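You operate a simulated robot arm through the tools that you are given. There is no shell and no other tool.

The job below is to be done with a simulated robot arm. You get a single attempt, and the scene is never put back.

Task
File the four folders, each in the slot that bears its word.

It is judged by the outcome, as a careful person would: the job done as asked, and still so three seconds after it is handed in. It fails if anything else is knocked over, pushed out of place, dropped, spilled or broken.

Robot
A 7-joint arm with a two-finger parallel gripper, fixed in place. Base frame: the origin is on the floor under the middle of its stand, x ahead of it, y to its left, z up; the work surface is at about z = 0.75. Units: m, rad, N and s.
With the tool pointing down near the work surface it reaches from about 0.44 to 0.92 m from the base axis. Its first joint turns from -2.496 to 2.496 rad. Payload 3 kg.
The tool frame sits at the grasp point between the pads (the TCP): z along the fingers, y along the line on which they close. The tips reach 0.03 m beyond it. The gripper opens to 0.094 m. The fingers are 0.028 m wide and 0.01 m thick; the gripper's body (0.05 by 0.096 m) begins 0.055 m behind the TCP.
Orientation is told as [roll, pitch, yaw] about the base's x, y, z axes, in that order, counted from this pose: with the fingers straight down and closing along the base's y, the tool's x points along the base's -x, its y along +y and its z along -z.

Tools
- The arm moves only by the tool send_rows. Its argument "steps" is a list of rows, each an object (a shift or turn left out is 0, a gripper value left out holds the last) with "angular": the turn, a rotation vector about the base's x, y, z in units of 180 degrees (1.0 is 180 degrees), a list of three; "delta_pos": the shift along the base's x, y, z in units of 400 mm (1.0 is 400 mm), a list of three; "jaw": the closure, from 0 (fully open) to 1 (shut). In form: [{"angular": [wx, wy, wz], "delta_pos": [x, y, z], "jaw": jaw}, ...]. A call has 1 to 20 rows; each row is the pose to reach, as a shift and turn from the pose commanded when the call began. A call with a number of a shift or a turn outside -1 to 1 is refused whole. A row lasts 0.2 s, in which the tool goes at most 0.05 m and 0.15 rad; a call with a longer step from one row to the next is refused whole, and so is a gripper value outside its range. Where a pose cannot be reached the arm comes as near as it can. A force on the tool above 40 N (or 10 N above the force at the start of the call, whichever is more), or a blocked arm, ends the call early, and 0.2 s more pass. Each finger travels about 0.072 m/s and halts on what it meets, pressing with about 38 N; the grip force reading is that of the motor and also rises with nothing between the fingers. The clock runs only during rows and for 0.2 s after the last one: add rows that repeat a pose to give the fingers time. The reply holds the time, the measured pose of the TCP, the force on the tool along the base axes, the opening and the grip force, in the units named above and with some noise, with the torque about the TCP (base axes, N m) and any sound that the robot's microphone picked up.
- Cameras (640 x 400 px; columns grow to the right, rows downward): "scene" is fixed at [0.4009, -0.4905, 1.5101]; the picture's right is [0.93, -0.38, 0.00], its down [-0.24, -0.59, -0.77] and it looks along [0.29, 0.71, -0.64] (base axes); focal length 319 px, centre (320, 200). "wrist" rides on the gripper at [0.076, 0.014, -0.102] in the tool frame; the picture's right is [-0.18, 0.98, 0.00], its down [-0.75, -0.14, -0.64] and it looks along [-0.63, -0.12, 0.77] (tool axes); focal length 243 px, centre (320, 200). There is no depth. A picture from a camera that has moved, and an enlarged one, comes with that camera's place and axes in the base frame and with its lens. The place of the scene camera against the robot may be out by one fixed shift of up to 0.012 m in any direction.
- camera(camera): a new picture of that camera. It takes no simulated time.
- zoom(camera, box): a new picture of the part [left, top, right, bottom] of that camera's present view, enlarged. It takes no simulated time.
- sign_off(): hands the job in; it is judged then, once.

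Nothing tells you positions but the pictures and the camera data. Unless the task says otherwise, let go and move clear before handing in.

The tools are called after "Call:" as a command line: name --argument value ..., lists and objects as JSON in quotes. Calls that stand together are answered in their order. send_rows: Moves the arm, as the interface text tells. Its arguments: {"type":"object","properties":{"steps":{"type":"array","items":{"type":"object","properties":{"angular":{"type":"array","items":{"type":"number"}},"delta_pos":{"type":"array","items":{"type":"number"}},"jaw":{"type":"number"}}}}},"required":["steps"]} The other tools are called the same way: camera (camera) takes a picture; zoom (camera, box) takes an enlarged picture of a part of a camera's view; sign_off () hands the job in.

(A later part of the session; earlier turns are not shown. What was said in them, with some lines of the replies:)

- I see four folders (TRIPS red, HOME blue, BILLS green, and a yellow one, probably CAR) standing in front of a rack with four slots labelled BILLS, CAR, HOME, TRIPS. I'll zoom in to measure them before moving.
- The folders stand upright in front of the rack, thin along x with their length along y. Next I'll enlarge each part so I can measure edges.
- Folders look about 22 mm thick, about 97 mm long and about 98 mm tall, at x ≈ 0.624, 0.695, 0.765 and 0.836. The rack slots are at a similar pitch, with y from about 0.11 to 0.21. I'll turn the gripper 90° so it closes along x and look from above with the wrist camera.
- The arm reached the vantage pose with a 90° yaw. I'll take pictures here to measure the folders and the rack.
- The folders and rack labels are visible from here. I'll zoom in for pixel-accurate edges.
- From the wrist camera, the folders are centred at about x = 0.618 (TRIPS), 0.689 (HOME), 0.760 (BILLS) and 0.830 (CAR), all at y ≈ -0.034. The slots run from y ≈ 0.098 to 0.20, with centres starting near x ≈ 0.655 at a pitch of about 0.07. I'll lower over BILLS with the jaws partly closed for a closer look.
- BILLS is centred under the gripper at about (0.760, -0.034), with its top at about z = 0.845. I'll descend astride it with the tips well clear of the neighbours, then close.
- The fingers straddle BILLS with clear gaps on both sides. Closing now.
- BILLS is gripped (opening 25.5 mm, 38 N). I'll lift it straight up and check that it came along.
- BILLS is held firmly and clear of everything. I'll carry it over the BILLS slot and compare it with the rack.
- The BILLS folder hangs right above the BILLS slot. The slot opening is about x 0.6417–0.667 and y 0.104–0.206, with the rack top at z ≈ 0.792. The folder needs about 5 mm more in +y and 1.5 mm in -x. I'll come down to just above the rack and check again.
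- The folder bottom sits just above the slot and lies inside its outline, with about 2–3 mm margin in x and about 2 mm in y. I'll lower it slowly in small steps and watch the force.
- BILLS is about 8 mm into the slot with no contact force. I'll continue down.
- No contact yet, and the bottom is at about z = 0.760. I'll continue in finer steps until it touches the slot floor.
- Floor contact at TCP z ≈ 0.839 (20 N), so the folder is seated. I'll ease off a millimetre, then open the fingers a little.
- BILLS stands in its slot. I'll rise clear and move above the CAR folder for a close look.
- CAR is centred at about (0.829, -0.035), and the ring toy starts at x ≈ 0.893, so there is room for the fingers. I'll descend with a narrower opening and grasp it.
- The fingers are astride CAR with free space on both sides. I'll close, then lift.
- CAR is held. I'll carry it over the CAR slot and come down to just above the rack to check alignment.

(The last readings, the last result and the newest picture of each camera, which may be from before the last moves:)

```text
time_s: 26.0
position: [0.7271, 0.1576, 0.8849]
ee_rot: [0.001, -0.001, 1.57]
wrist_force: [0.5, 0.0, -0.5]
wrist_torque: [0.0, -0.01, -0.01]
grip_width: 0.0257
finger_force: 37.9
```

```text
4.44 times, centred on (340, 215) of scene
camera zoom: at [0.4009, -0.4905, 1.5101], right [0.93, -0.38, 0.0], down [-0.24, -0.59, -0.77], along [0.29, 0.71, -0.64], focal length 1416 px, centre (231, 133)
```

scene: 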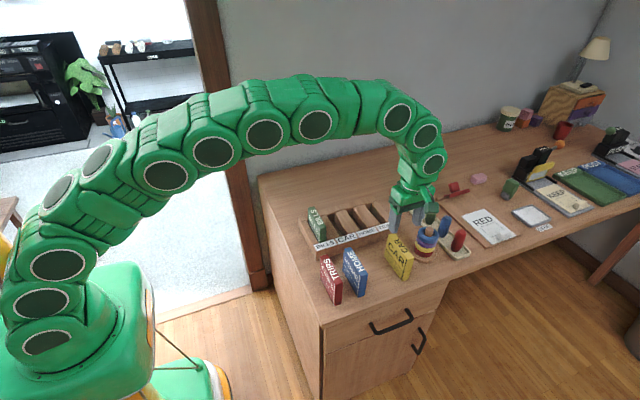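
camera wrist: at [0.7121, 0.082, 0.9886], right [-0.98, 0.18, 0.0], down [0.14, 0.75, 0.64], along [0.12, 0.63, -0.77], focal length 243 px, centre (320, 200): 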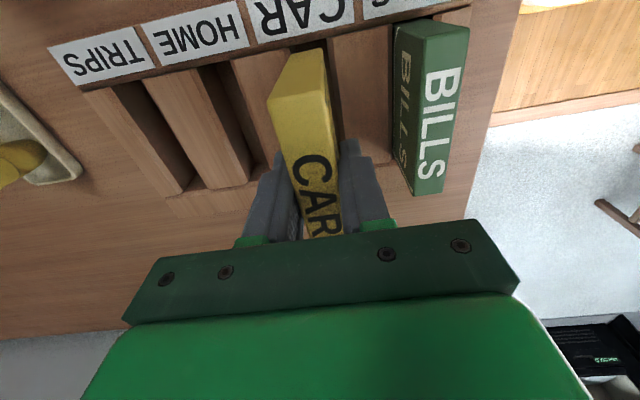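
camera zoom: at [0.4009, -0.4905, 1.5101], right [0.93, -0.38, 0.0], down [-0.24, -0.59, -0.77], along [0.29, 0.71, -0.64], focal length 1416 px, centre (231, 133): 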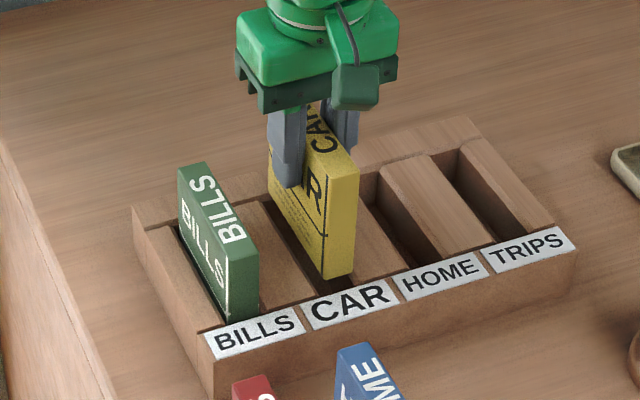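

CAR is almost aligned and needs about 1.2 mm in -x and 1 mm in -y. I'll correct that while starting the slow descent.

Call:
send_rows --steps '[{"delta_pos": [-0.003, -0.0025, 0], "jaw": 1.0}, {"delta_pos": [-0.003, -0.0025, -0.01]}, {"delta_pos": [-0.003, -0.0025, -0.02]}, {"delta_pos": [-0.003, -0.0025, -0.03]}, {"delta_pos": [-0.003, -0.0025, -0.04]}, {"delta_pos": [-0.003, -0.0025, -0.045]}, {"delta_pos": [-0.003, -0.0025, -0.045]}]'

Call:
zoom --camera "wrist" --box '[220, 0, 400, 130]'

Call:
zoom --camera "scene" --box '[295, 170, 385, 260]'

```text
time_s: 27.6
position: [0.7254, 0.1559, 0.867]
ee_rot: [0.0, 0.0, 1.571]
wrist_force: [-0.2, -0.3, -0.1]
wrist_torque: [0.02, 0.0, -0.02]
grip_width: 0.0254
finger_force: 37.3
```

```text
3.08 times, centred on (310, 65) of wrist
camera zoom: at [0.7103, 0.0807, 0.9703], right [-0.98, 0.18, 0.0], down [0.14, 0.75, 0.64], along [0.12, 0.63, -0.77], focal length 746 px, centre (351, 615)
```

zoom: 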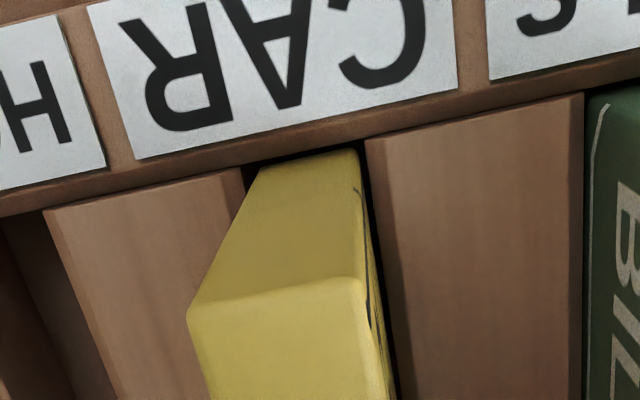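

```text
4.44 times, centred on (340, 215) of scene
camera zoom: at [0.4009, -0.4905, 1.5101], right [0.93, -0.38, 0.0], down [-0.24, -0.59, -0.77], along [0.29, 0.71, -0.64], focal length 1416 px, centre (231, 133)
```

zoom: 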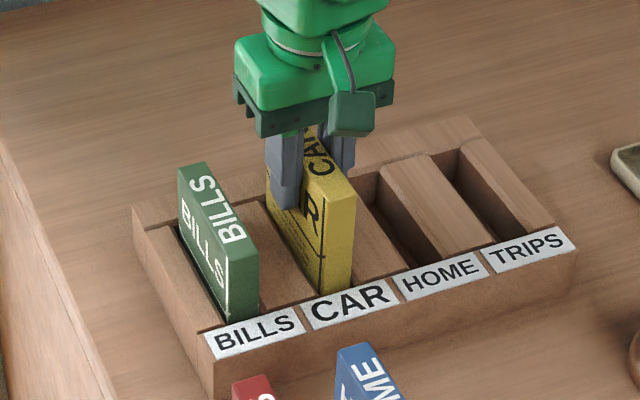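

CAR has entered the slot with no force and is centred. I'll continue down to the floor.

Call:
send_rows --steps '[{"delta_pos": [0, 0, -0.0125], "jaw": 1.0}, {"delta_pos": [0, 0, -0.025]}, {"delta_pos": [0, 0, -0.0375]}, {"delta_pos": [0, 0, -0.05]}, {"delta_pos": [0, 0, -0.06]}, {"delta_pos": [0, 0, -0.0635]}, {"delta_pos": [0, 0, -0.0665]}, {"delta_pos": [0, 0, -0.069]}, {"delta_pos": [0, 0, -0.069]}]'

```text
time_s: 29.6
position: [0.7252, 0.1551, 0.841]
ee_rot: [-0.002, 0.0, 1.573]
wrist_force: [0.0, -0.7, -1.3]
wrist_torque: [0.03, -0.01, 0.01]
grip_width: 0.0256
finger_force: 37.8
```

Call:
send_rows --steps '[{"delta_pos": [0, 0, -0.002], "jaw": 1.0}, {"delta_pos": [0, 0, -0.004]}, {"delta_pos": [0, 0, -0.004]}]'

Call:
zoom --camera "scene" --box '[295, 170, 385, 260]'

```text
time_s: 30.4
position: [0.7239, 0.1563, 0.8382]
ee_rot: [-0.001, -0.002, 1.572]
wrist_force: [0.1, -0.8, 9.2]
wrist_torque: [-0.12, 0.06, 0.0]
grip_width: 0.0254
finger_force: 37.8
```

```text
4.44 times, centred on (340, 215) of scene
camera zoom: at [0.4009, -0.4905, 1.5101], right [0.93, -0.38, 0.0], down [-0.24, -0.59, -0.77], along [0.29, 0.71, -0.64], focal length 1416 px, centre (231, 133)
```

zoom: 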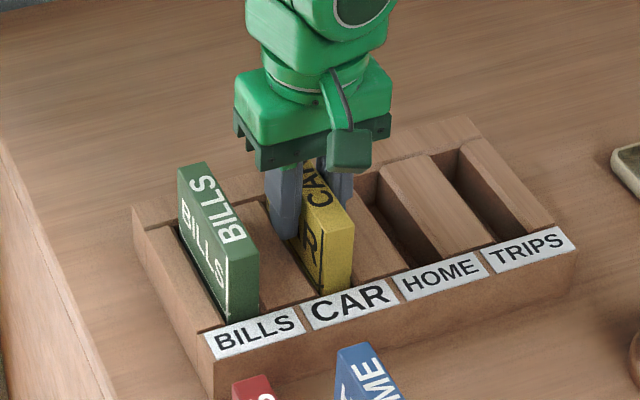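

CAR is seated (9 N floor contact). I'll release it, rise straight up, and move above the HOME folder.

Call:
send_rows --steps '[{"delta_pos": [0, 0, 0.003], "jaw": 1.0}, {"delta_pos": [0, 0, 0.003], "jaw": 0.6}, {"delta_pos": [0, 0, 0.003], "jaw": 0.45}, {"delta_pos": [0, 0, 0.003], "jaw": 0.45}, {"delta_pos": [0, 0, 0.06], "jaw": 0.45}, {"delta_pos": [0, 0, 0.15]}, {"delta_pos": [0, 0, 0.23]}, {"delta_pos": [0, 0, 0.266]}, {"delta_pos": [-0.01, -0.05, 0.266]}, {"delta_pos": [-0.025, -0.14, 0.266]}, {"delta_pos": [-0.043, -0.24, 0.266]}, {"delta_pos": [-0.061, -0.34, 0.266]}, {"delta_pos": [-0.077, -0.43, 0.266]}, {"delta_pos": [-0.085, -0.4735, 0.266]}, {"delta_pos": [-0.085, -0.4735, 0.266]}]'

Call:
camera --camera "wrist"

Call:
zoom --camera "scene" --box '[295, 180, 425, 310]'

Call:
zoom --camera "wrist" --box '[270, 20, 370, 175]'

```text
time_s: 33.6
position: [0.691, -0.0318, 0.9442]
ee_rot: [0.0, 0.0, 1.57]
wrist_force: [0.6, 0.0, 0.0]
wrist_torque: [-0.05, 0.01, 0.02]
grip_width: 0.0514
finger_force: 0.0
```

```text
taken
camera wrist: at [0.6769, -0.1076, 1.0485], right [-0.98, 0.18, 0.0], down [0.14, 0.75, 0.64], along [0.12, 0.63, -0.77], focal length 243 px, centre (320, 200)
```

wrist: 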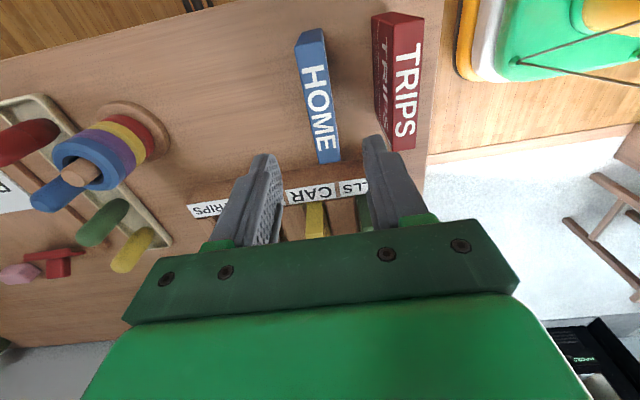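

```text
3.08 times, centred on (360, 245) of scene
camera zoom: at [0.4009, -0.4905, 1.5101], right [0.93, -0.38, 0.0], down [-0.24, -0.59, -0.77], along [0.29, 0.71, -0.64], focal length 981 px, centre (197, 62)
```

zoom: 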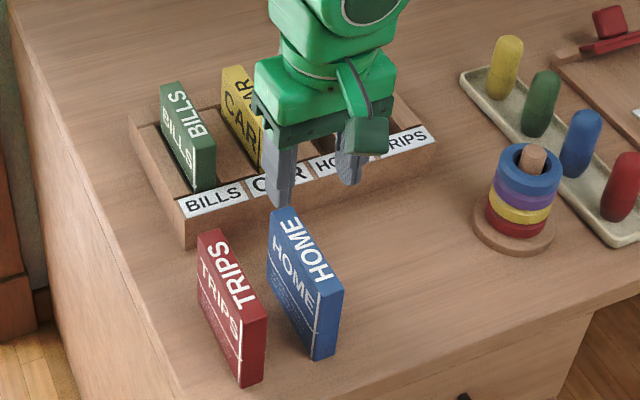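

```text
2.58 times, centred on (320, 98) of wrist
camera zoom: at [0.6769, -0.1076, 1.0485], right [-0.98, 0.18, 0.0], down [0.14, 0.75, 0.64], along [0.12, 0.63, -0.77], focal length 626 px, centre (320, 464)
```

zoom: 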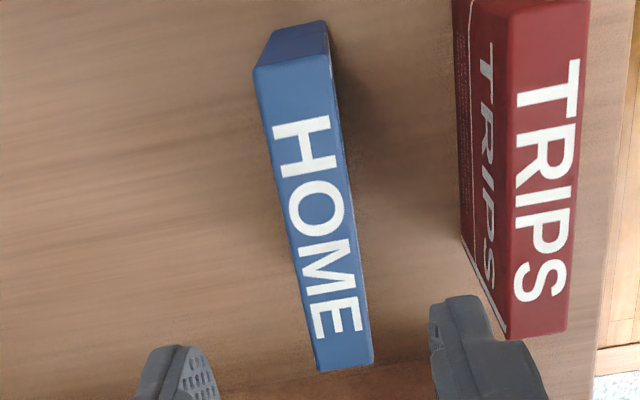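

HOME is centred at about (0.689, -0.036). I'll descend with a small x correction, then grip and lift.

Call:
send_rows --steps '[{"delta_pos": [-0.002, 0, -0.06], "jaw": 0.45}, {"delta_pos": [-0.0045, 0, -0.12]}, {"delta_pos": [-0.0045, 0, -0.18]}, {"delta_pos": [-0.0045, 0, -0.23]}, {"delta_pos": [-0.0045, 0, -0.265]}, {"delta_pos": [-0.0045, 0, -0.278]}, {"delta_pos": [-0.0045, 0, -0.278]}]'

Call:
camera --camera "wrist"

```text
time_s: 35.2
position: [0.6896, -0.0323, 0.8354]
ee_rot: [0.0, -0.001, 1.571]
wrist_force: [-0.4, 0.7, -0.5]
wrist_torque: [0.02, 0.01, 0.03]
grip_width: 0.0516
finger_force: 0.1
```

```text
taken
camera wrist: at [0.6744, -0.1076, 0.938], right [-0.98, 0.18, 0.0], down [0.14, 0.75, 0.64], along [0.12, 0.63, -0.77], focal length 243 px, centre (320, 200)
```

wrist: 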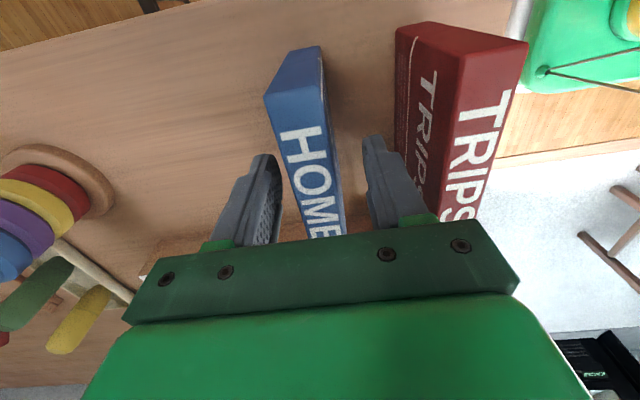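

Call:
send_rows --steps '[{"delta_pos": [0, 0, 0], "jaw": 0.65}, {"delta_pos": [0, 0, 0], "jaw": 0.85}, {"delta_pos": [0, 0, 0], "jaw": 1.0}, {"delta_pos": [0, 0, 0], "jaw": 1.0}, {"delta_pos": [0, 0, 0], "jaw": 1.0}, {"delta_pos": [0, 0, 0.04], "jaw": 1.0}, {"delta_pos": [0, 0, 0.11]}, {"delta_pos": [0, 0, 0.19]}, {"delta_pos": [0, 0, 0.27]}, {"delta_pos": [0, 0, 0.33]}, {"delta_pos": [0, 0, 0.36]}, {"delta_pos": [0, 0, 0.36]}]'

Call:
camera --camera "wrist"

```text
time_s: 37.8
position: [0.6885, -0.0332, 0.9778]
ee_rot: [0.0, 0.001, 1.57]
wrist_force: [-0.2, 0.1, -0.2]
wrist_torque: [-0.04, 0.03, -0.01]
grip_width: 0.0255
finger_force: 38.0
```

```text
taken
camera wrist: at [0.6748, -0.1087, 1.0813], right [-0.98, 0.18, 0.0], down [0.14, 0.75, 0.64], along [0.12, 0.63, -0.77], focal length 243 px, centre (320, 200)
```

wrist: 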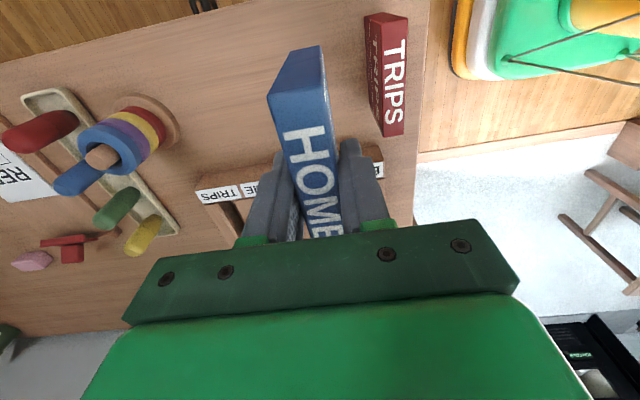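

HOME is held. I'll carry it over the HOME slot and check alignment just above the rack.

Call:
send_rows --steps '[{"delta_pos": [0.03, 0.055, 0], "jaw": 1.0}, {"delta_pos": [0.075, 0.135, 0]}, {"delta_pos": [0.12, 0.216, 0]}, {"delta_pos": [0.165, 0.297, 0]}, {"delta_pos": [0.21, 0.377, 0]}, {"delta_pos": [0.248, 0.445, 0]}, {"delta_pos": [0.264, 0.474, 0]}, {"delta_pos": [0.264, 0.474, -0.05]}, {"delta_pos": [0.264, 0.474, -0.11]}, {"delta_pos": [0.264, 0.474, -0.17]}, {"delta_pos": [0.264, 0.474, -0.21]}, {"delta_pos": [0.264, 0.474, -0.23]}, {"delta_pos": [0.264, 0.474, -0.23]}]'

Call:
camera --camera "wrist"

Call:
zoom --camera "wrist" --box '[220, 0, 400, 130]'

Call:
zoom --camera "scene" --box '[295, 170, 405, 270]'

```text
time_s: 40.6
position: [0.7951, 0.1561, 0.885]
ee_rot: [0.0, -0.001, 1.569]
wrist_force: [0.1, 0.1, -0.2]
wrist_torque: [0.03, -0.01, -0.03]
grip_width: 0.0253
finger_force: 38.1
```

```text
taken
camera wrist: at [0.7807, 0.0801, 0.9894], right [-0.98, 0.18, 0.0], down [0.14, 0.75, 0.64], along [0.12, 0.63, -0.77], focal length 243 px, centre (320, 200)
```

wrist: 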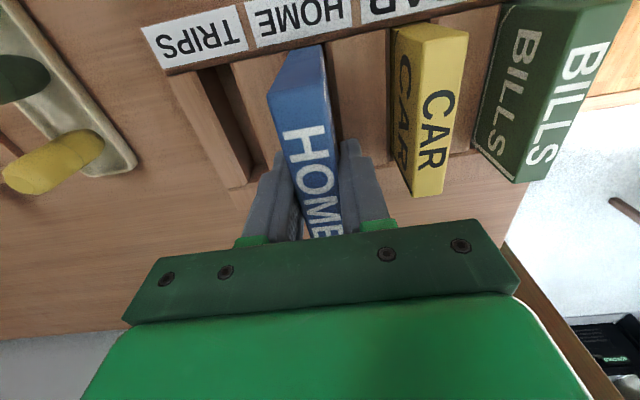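

```text
3.08 times, centred on (310, 65) of wrist
camera zoom: at [0.7807, 0.0801, 0.9894], right [-0.98, 0.18, 0.0], down [0.14, 0.75, 0.64], along [0.12, 0.63, -0.77], focal length 746 px, centre (351, 615)
```

zoom: 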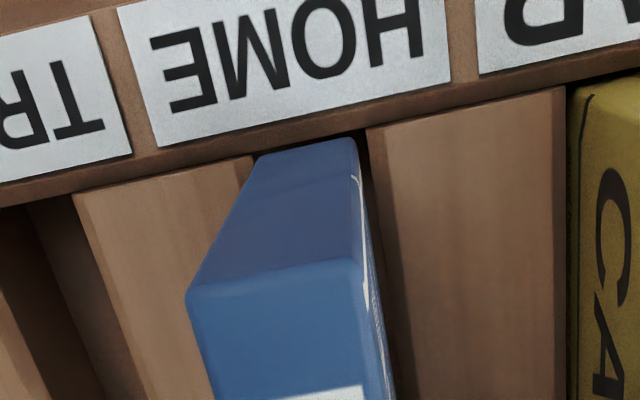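

```text
4.00 times, centred on (350, 220) of scene
camera zoom: at [0.4009, -0.4905, 1.5101], right [0.93, -0.38, 0.0], down [-0.24, -0.59, -0.77], along [0.29, 0.71, -0.64], focal length 1275 px, centre (200, 120)
```

zoom: 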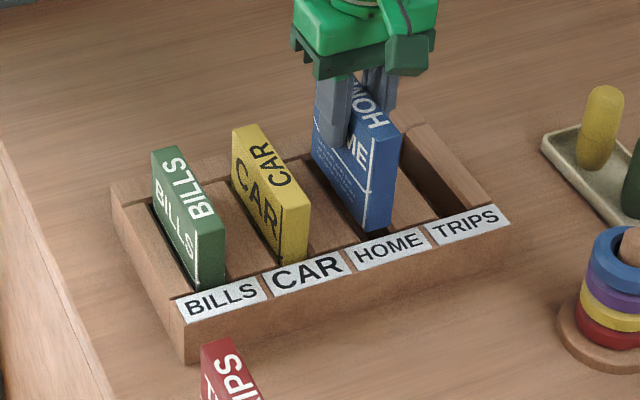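

HOME is centred in x but sits about 2.4 mm too far toward -y in the hand. I'll shift by that and start the slow descent.

Call:
send_rows --steps '[{"delta_pos": [-0.001, 0.003, 0], "jaw": 1.0}, {"delta_pos": [-0.001, 0.006, 0]}, {"delta_pos": [-0.001, 0.006, -0.01]}, {"delta_pos": [-0.001, 0.006, -0.02]}, {"delta_pos": [-0.001, 0.006, -0.03]}, {"delta_pos": [-0.001, 0.006, -0.04]}, {"delta_pos": [-0.001, 0.006, -0.045]}, {"delta_pos": [-0.001, 0.006, -0.045]}]'

Call:
zoom --camera "wrist" --box '[220, 0, 400, 130]'

Call:
zoom --camera "scene" --box '[295, 170, 405, 270]'

```text
time_s: 42.4
position: [0.7942, 0.1591, 0.8672]
ee_rot: [0.0, 0.001, 1.571]
wrist_force: [-0.6, -0.1, -1.1]
wrist_torque: [-0.01, -0.02, -0.01]
grip_width: 0.0259
finger_force: 38.2
```

```text
3.08 times, centred on (310, 65) of wrist
camera zoom: at [0.7802, 0.0832, 0.9703], right [-0.98, 0.18, 0.0], down [0.14, 0.75, 0.64], along [0.12, 0.63, -0.77], focal length 746 px, centre (351, 615)
```

zoom: 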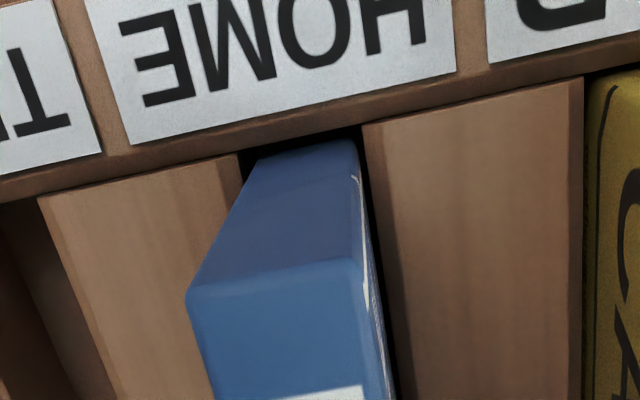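

```text
4.00 times, centred on (350, 220) of scene
camera zoom: at [0.4009, -0.4905, 1.5101], right [0.93, -0.38, 0.0], down [-0.24, -0.59, -0.77], along [0.29, 0.71, -0.64], focal length 1275 px, centre (200, 120)
```

zoom: 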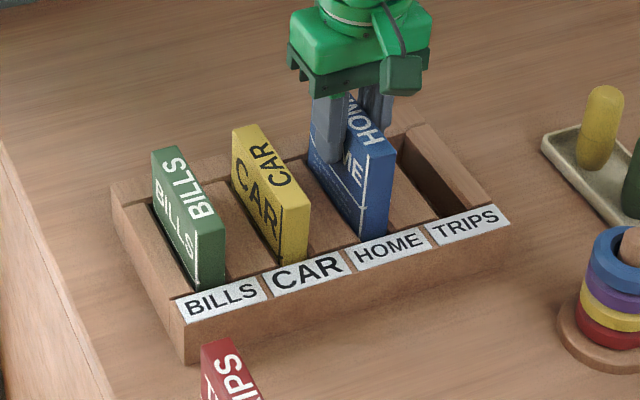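

HOME has entered its slot cleanly. I'll lower it to the floor.

Call:
send_rows --steps '[{"delta_pos": [0, 0, -0.0125], "jaw": 1.0}, {"delta_pos": [0, 0, -0.025]}, {"delta_pos": [0, 0, -0.0375]}, {"delta_pos": [0, 0, -0.05]}, {"delta_pos": [0, 0, -0.06]}, {"delta_pos": [0, 0, -0.0635]}, {"delta_pos": [0, 0, -0.0665]}, {"delta_pos": [0, 0, -0.07]}, {"delta_pos": [0, 0, -0.07]}]'

```text
time_s: 44.4
position: [0.7952, 0.1586, 0.8397]
ee_rot: [-0.001, 0.0, 1.571]
wrist_force: [-1.8, -1.7, 24.2]
wrist_torque: [-0.1, 0.07, 0.0]
grip_width: 0.0257
finger_force: 37.9
```

HOME is seated (24 N floor contact). I'll release it, rise, and go above TRIPS.

Call:
send_rows --steps '[{"delta_pos": [0, 0, 0.003], "jaw": 1.0}, {"delta_pos": [0, 0, 0.003], "jaw": 0.6}, {"delta_pos": [0, 0, 0.003], "jaw": 0.45}, {"delta_pos": [0, 0, 0.003], "jaw": 0.45}, {"delta_pos": [0, 0, 0.06], "jaw": 0.45}, {"delta_pos": [0, 0, 0.15]}, {"delta_pos": [0, 0, 0.23]}, {"delta_pos": [0, 0, 0.263]}, {"delta_pos": [-0.04, -0.045, 0.263]}, {"delta_pos": [-0.11, -0.12, 0.263]}, {"delta_pos": [-0.18, -0.2, 0.263]}, {"delta_pos": [-0.25, -0.28, 0.263]}, {"delta_pos": [-0.32, -0.355, 0.263]}, {"delta_pos": [-0.39, -0.432, 0.263]}, {"delta_pos": [-0.4325, -0.48, 0.263]}, {"delta_pos": [-0.4325, -0.48, 0.263]}]'

Call:
camera --camera "wrist"

Call:
zoom --camera "scene" --box '[295, 180, 425, 310]'

Call:
zoom --camera "wrist" --box '[270, 20, 370, 175]'

```text
time_s: 47.8
position: [0.6199, -0.0346, 0.9443]
ee_rot: [0.0, -0.001, 1.57]
wrist_force: [-0.1, -1.0, -0.6]
wrist_torque: [-0.01, -0.04, 0.01]
grip_width: 0.0517
finger_force: 0.0
```

```text
taken
camera wrist: at [0.6053, -0.1102, 1.0481], right [-0.98, 0.18, 0.0], down [0.14, 0.75, 0.64], along [0.12, 0.63, -0.77], focal length 243 px, centre (320, 200)
```

wrist: 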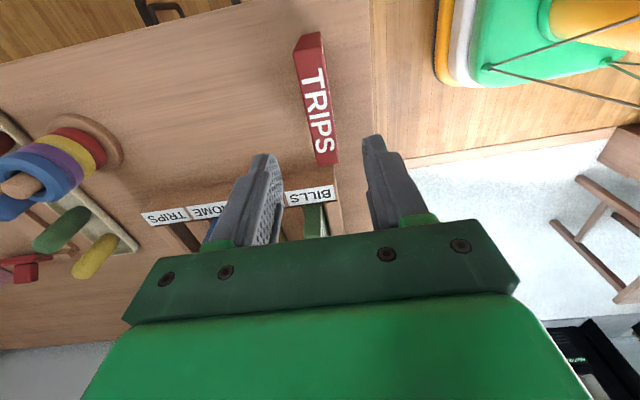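

```text
3.08 times, centred on (360, 245) of scene
camera zoom: at [0.4009, -0.4905, 1.5101], right [0.93, -0.38, 0.0], down [-0.24, -0.59, -0.77], along [0.29, 0.71, -0.64], focal length 981 px, centre (197, 62)
```

zoom: 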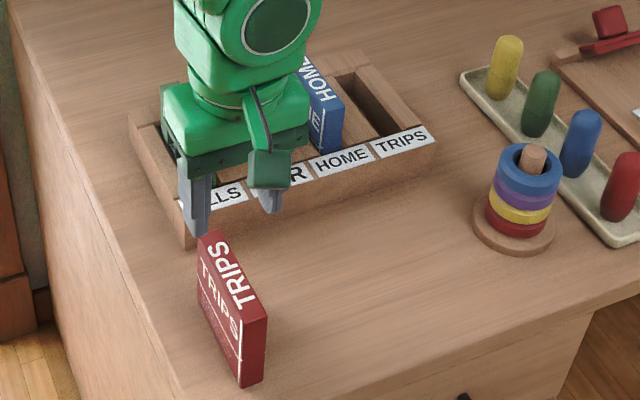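

```text
2.58 times, centred on (320, 98) of wrist
camera zoom: at [0.6053, -0.1102, 1.0481], right [-0.98, 0.18, 0.0], down [0.14, 0.75, 0.64], along [0.12, 0.63, -0.77], focal length 626 px, centre (320, 464)
```

zoom: 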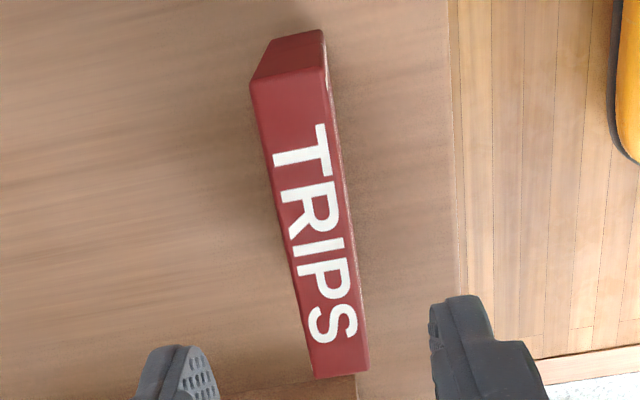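

TRIPS is centred under the gripper at about (0.6196, -0.036). I'll descend astride it.

Call:
send_rows --steps '[{"delta_pos": [0, 0, -0.06], "jaw": 0.45}, {"delta_pos": [0, 0, -0.12]}, {"delta_pos": [0, 0, -0.18]}, {"delta_pos": [0, 0, -0.23]}, {"delta_pos": [0, 0, -0.265]}, {"delta_pos": [0, 0, -0.278]}, {"delta_pos": [0, 0, -0.278]}]'

Call:
camera --camera "wrist"

```text
time_s: 49.4
position: [0.6213, -0.0333, 0.8332]
ee_rot: [0.0, 0.001, 1.571]
wrist_force: [0.0, -0.1, -0.2]
wrist_torque: [0.0, -0.03, 0.0]
grip_width: 0.0518
finger_force: 0.1
```

```text
taken
camera wrist: at [0.6067, -0.1086, 0.9365], right [-0.98, 0.18, 0.0], down [0.14, 0.75, 0.64], along [0.12, 0.63, -0.77], focal length 243 px, centre (320, 200)
```

wrist: 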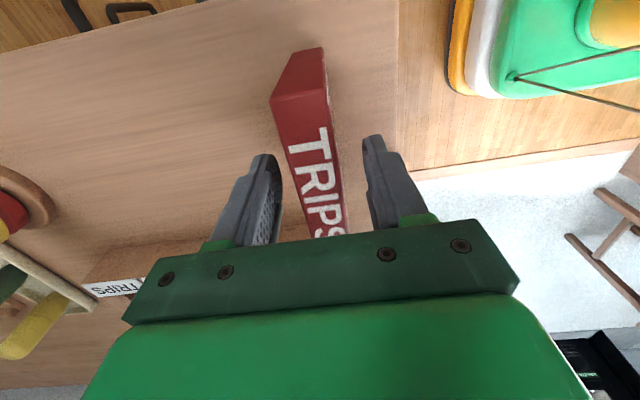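

Call:
send_rows --steps '[{"delta_pos": [0, 0, 0], "jaw": 0.65}, {"delta_pos": [0, 0, 0], "jaw": 0.85}, {"delta_pos": [0, 0, 0], "jaw": 1.0}, {"delta_pos": [0, 0, 0], "jaw": 1.0}, {"delta_pos": [0, 0, 0], "jaw": 1.0}, {"delta_pos": [0, 0, 0.04], "jaw": 1.0}, {"delta_pos": [0, 0, 0.11]}, {"delta_pos": [0, 0, 0.19]}, {"delta_pos": [0, 0, 0.27]}, {"delta_pos": [0, 0, 0.33]}, {"delta_pos": [0, 0, 0.36]}, {"delta_pos": [0, 0, 0.36]}]'

Call:
camera --camera "wrist"

Call:
zoom --camera "scene" --box '[295, 180, 425, 310]'

```text
time_s: 52.0
position: [0.6211, -0.0326, 0.9782]
ee_rot: [0.0, -0.001, 1.571]
wrist_force: [0.2, 0.1, -0.2]
wrist_torque: [0.01, 0.0, 0.01]
grip_width: 0.0257
finger_force: 38.1
```

```text
taken
camera wrist: at [0.6074, -0.1088, 1.0812], right [-0.98, 0.18, 0.0], down [0.14, 0.75, 0.64], along [0.12, 0.63, -0.77], focal length 243 px, centre (320, 200)
```

wrist: 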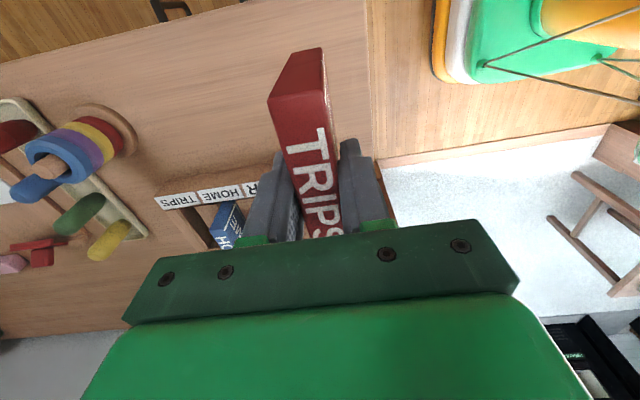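

```text
3.08 times, centred on (360, 245) of scene
camera zoom: at [0.4009, -0.4905, 1.5101], right [0.93, -0.38, 0.0], down [-0.24, -0.59, -0.77], along [0.29, 0.71, -0.64], focal length 981 px, centre (197, 62)
```

zoom: 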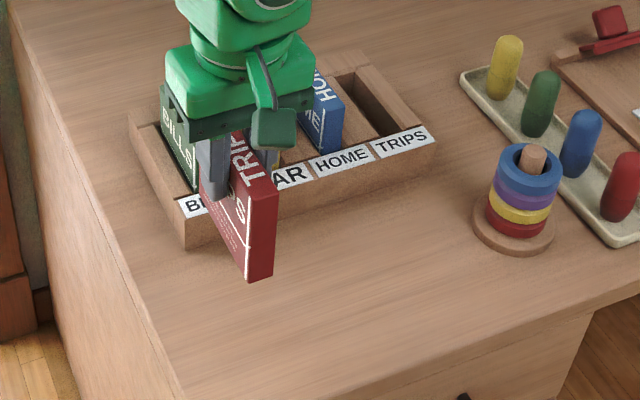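

TRIPS is held, and the other three folders stand in the rack. I'll carry TRIPS along x first, then over its slot, and stop just above the rack to check.

Call:
send_rows --steps '[{"delta_pos": [0.05, 0, 0], "jaw": 1.0}, {"delta_pos": [0.14, 0, 0]}, {"delta_pos": [0.24, 0, 0]}, {"delta_pos": [0.34, 0.01, 0]}, {"delta_pos": [0.44, 0.05, 0]}, {"delta_pos": [0.52, 0.12, 0]}, {"delta_pos": [0.58, 0.2, 0]}, {"delta_pos": [0.6075, 0.29, 0]}, {"delta_pos": [0.6075, 0.37, 0]}, {"delta_pos": [0.6075, 0.44, 0]}, {"delta_pos": [0.6075, 0.474, 0]}, {"delta_pos": [0.6075, 0.474, -0.05]}, {"delta_pos": [0.6075, 0.474, -0.11]}, {"delta_pos": [0.6075, 0.474, -0.17]}, {"delta_pos": [0.6075, 0.474, -0.21]}, {"delta_pos": [0.6075, 0.474, -0.23]}, {"delta_pos": [0.6075, 0.474, -0.23]}]'

Call:
camera --camera "wrist"

Call:
zoom --camera "wrist" --box '[220, 0, 400, 130]'

Call:
zoom --camera "scene" --box '[295, 160, 425, 270]'

```text
time_s: 55.6
position: [0.8626, 0.1565, 0.8846]
ee_rot: [0.001, 0.0, 1.569]
wrist_force: [0.5, 0.4, -0.9]
wrist_torque: [0.01, -0.01, -0.01]
grip_width: 0.0254
finger_force: 38.2
```

```text
taken
camera wrist: at [0.8486, 0.08, 0.9879], right [-0.98, 0.18, 0.0], down [0.14, 0.75, 0.64], along [0.12, 0.63, -0.77], focal length 243 px, centre (320, 200)
```

wrist: 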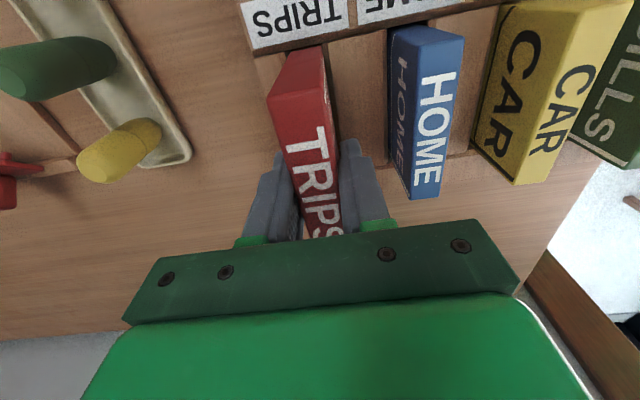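

```text
3.08 times, centred on (310, 65) of wrist
camera zoom: at [0.8486, 0.08, 0.9879], right [-0.98, 0.18, 0.0], down [0.14, 0.75, 0.64], along [0.12, 0.63, -0.77], focal length 746 px, centre (351, 615)
```

zoom: 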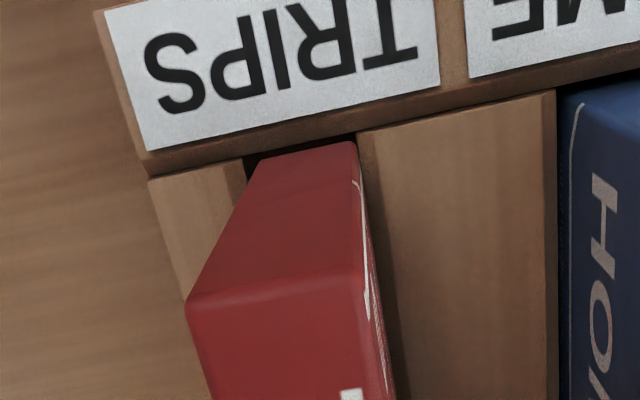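

```text
3.64 times, centred on (360, 215) of scene
camera zoom: at [0.4009, -0.4905, 1.5101], right [0.93, -0.38, 0.0], down [-0.24, -0.59, -0.77], along [0.29, 0.71, -0.64], focal length 1159 px, centre (174, 146)
```

zoom: 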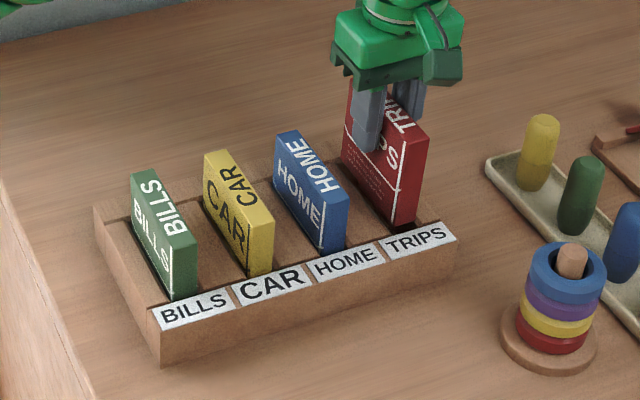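

TRIPS needs about 2 mm in +x and 2.4 mm in +y. I'll correct that, then begin the slow descent.

Call:
send_rows --steps '[{"delta_pos": [0.0025, 0.003, 0], "jaw": 1.0}, {"delta_pos": [0.005, 0.006, 0]}, {"delta_pos": [0.005, 0.006, 0]}, {"delta_pos": [0.005, 0.006, -0.01]}, {"delta_pos": [0.005, 0.006, -0.02]}, {"delta_pos": [0.005, 0.006, -0.03]}, {"delta_pos": [0.005, 0.006, -0.04]}, {"delta_pos": [0.005, 0.006, -0.045]}, {"delta_pos": [0.005, 0.006, -0.045]}]'

Call:
zoom --camera "wrist" --box '[220, 0, 400, 130]'

Call:
zoom --camera "scene" --box '[295, 160, 425, 270]'

```text
time_s: 57.6
position: [0.8669, 0.1592, 0.8674]
ee_rot: [0.002, 0.001, 1.571]
wrist_force: [-0.3, -0.3, -1.2]
wrist_torque: [-0.01, 0.01, -0.03]
grip_width: 0.0254
finger_force: 37.7
```

```text
3.08 times, centred on (310, 65) of wrist
camera zoom: at [0.8519, 0.0831, 0.9702], right [-0.98, 0.18, 0.0], down [0.14, 0.75, 0.64], along [0.12, 0.63, -0.77], focal length 746 px, centre (351, 615)
```

zoom: 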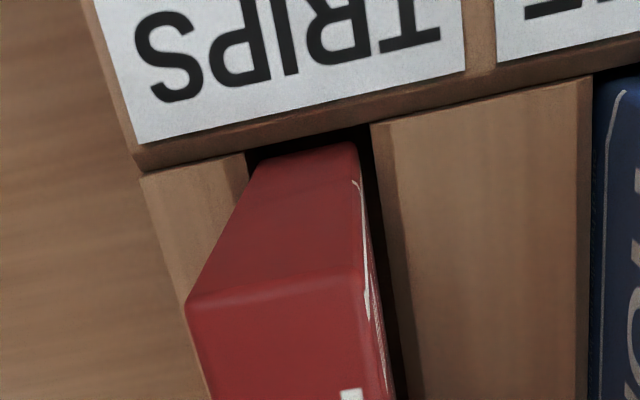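

```text
3.64 times, centred on (360, 215) of scene
camera zoom: at [0.4009, -0.4905, 1.5101], right [0.93, -0.38, 0.0], down [-0.24, -0.59, -0.77], along [0.29, 0.71, -0.64], focal length 1159 px, centre (174, 146)
```

zoom: 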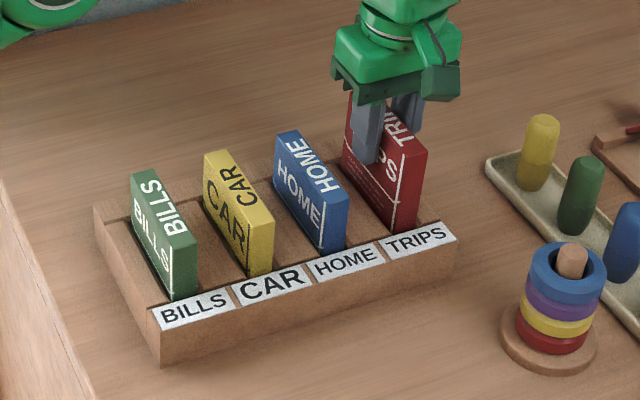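

TRIPS is in its slot, centred with no force. I'll lower it to the floor.

Call:
send_rows --steps '[{"delta_pos": [0, 0, -0.0125], "jaw": 1.0}, {"delta_pos": [0, 0, -0.025]}, {"delta_pos": [0, 0, -0.0375]}, {"delta_pos": [0, 0, -0.05]}, {"delta_pos": [0, 0, -0.06]}, {"delta_pos": [0, 0, -0.0635]}, {"delta_pos": [0, 0, -0.0665]}, {"delta_pos": [0, 0, -0.07]}, {"delta_pos": [0, 0, -0.07]}]'

```text
time_s: 59.6
position: [0.8663, 0.159, 0.8395]
ee_rot: [0.001, 0.001, 1.57]
wrist_force: [0.2, 0.1, -1.1]
wrist_torque: [-0.02, -0.01, -0.02]
grip_width: 0.0253
finger_force: 37.8
```

Call:
send_rows --steps '[{"delta_pos": [0, 0, -0.002], "jaw": 1.0}, {"delta_pos": [0, 0, -0.004]}, {"delta_pos": [0, 0, -0.004]}]'

Call:
zoom --camera "scene" --box '[295, 160, 425, 270]'

```text
time_s: 60.4
position: [0.8659, 0.1582, 0.8384]
ee_rot: [-0.001, -0.002, 1.571]
wrist_force: [1.2, -0.5, 10.2]
wrist_torque: [0.09, -0.05, -0.01]
grip_width: 0.0255
finger_force: 37.8
```

```text
3.64 times, centred on (360, 215) of scene
camera zoom: at [0.4009, -0.4905, 1.5101], right [0.93, -0.38, 0.0], down [-0.24, -0.59, -0.77], along [0.29, 0.71, -0.64], focal length 1159 px, centre (174, 146)
```

zoom: 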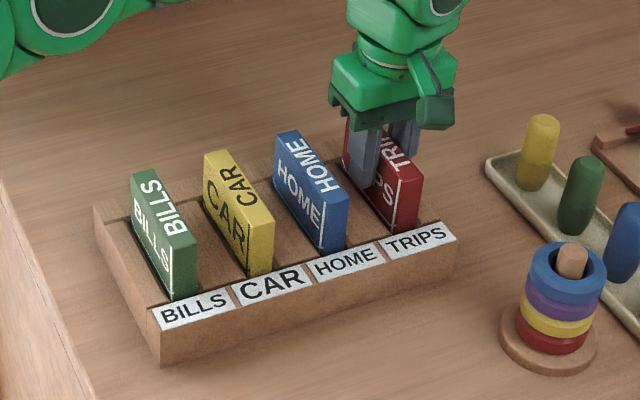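

TRIPS touches the floor (10 N). I'll release it, rise straight up and back away over empty desk.

Call:
send_rows --steps '[{"delta_pos": [0, 0, 0.003], "jaw": 1.0}, {"delta_pos": [0, 0, 0.003], "jaw": 0.6}, {"delta_pos": [0, 0, 0.003], "jaw": 0.45}, {"delta_pos": [0, 0, 0.003], "jaw": 0.45}, {"delta_pos": [0, 0, 0.06], "jaw": 0.45}, {"delta_pos": [0, 0, 0.15]}, {"delta_pos": [0, 0, 0.24]}, {"delta_pos": [0, 0, 0.33]}, {"delta_pos": [0, 0, 0.4]}, {"delta_pos": [-0.08, -0.06, 0.45]}, {"delta_pos": [-0.16, -0.12, 0.48]}, {"delta_pos": [-0.24, -0.2, 0.5]}, {"delta_pos": [-0.32, -0.28, 0.5]}, {"delta_pos": [-0.36, -0.36, 0.5]}, {"delta_pos": [-0.38, -0.4, 0.5]}, {"delta_pos": [-0.38, -0.4, 0.5]}]'

Call:
camera --camera "wrist"

Call:
camera --camera "scene"

Call:
zoom --camera "scene" --box '[295, 180, 425, 270]'

```text
time_s: 63.8
position: [0.7137, -0.0014, 1.0376]
ee_rot: [0.001, 0.0, 1.57]
wrist_force: [0.5, 0.5, 0.4]
wrist_torque: [0.01, 0.01, -0.02]
grip_width: 0.0517
finger_force: 0.1
```

```text
taken
camera wrist: at [0.6994, -0.0765, 1.141], right [-0.98, 0.18, 0.0], down [0.14, 0.75, 0.64], along [0.12, 0.63, -0.77], focal length 243 px, centre (320, 200)
```

wrist: 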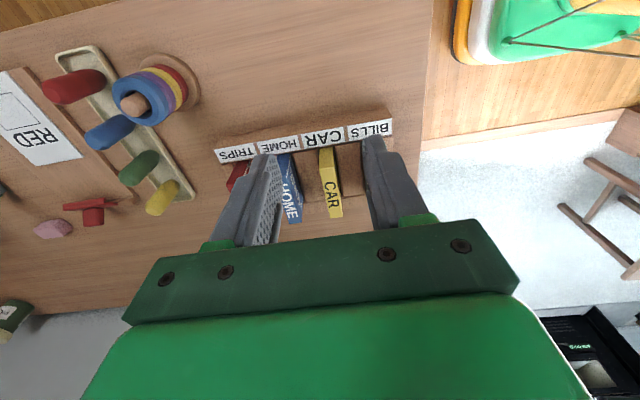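

```text
taken
```

scene: 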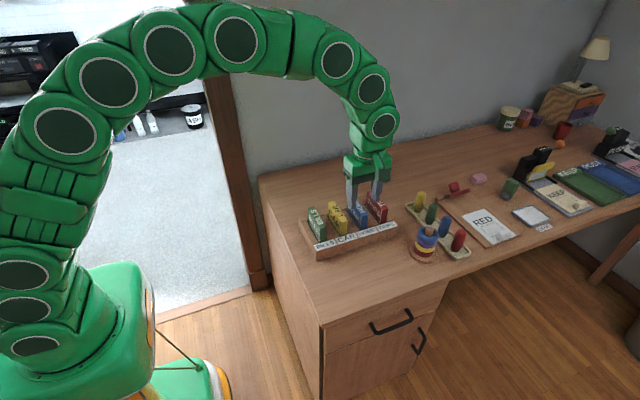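

```text
4.44 times, centred on (360, 225) of scene
camera zoom: at [0.4009, -0.4905, 1.5101], right [0.93, -0.38, 0.0], down [-0.24, -0.59, -0.77], along [0.29, 0.71, -0.64], focal length 1416 px, centre (142, 89)
```

zoom: 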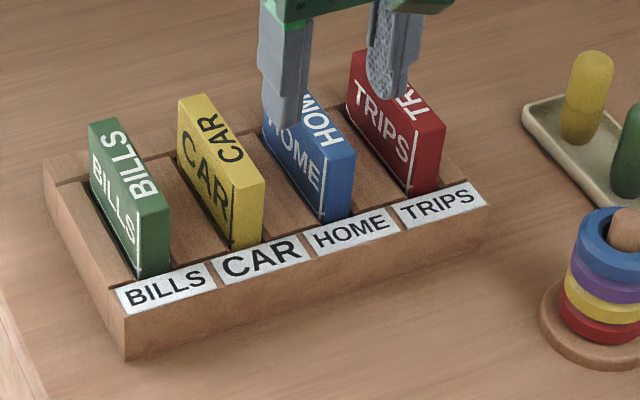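

All four folders stand seated in their matching slots: BILLS, CAR, HOME and TRIPS. The rack hasn't moved, nothing else was disturbed, and the gripper is open and clear, so I'm handing in.

Call:
sign_off

```text
The job is handed in.
```

All four folders are filed, each in the slot that bears its word: BILLS, CAR, HOME and TRIPS. Each one touched the slot floor before I let go, and the final pictures show all four upright.

The pictures show the rack where it started and nothing else on the desk disturbed. The gripper is open and clear of everything, and I have handed the job in.
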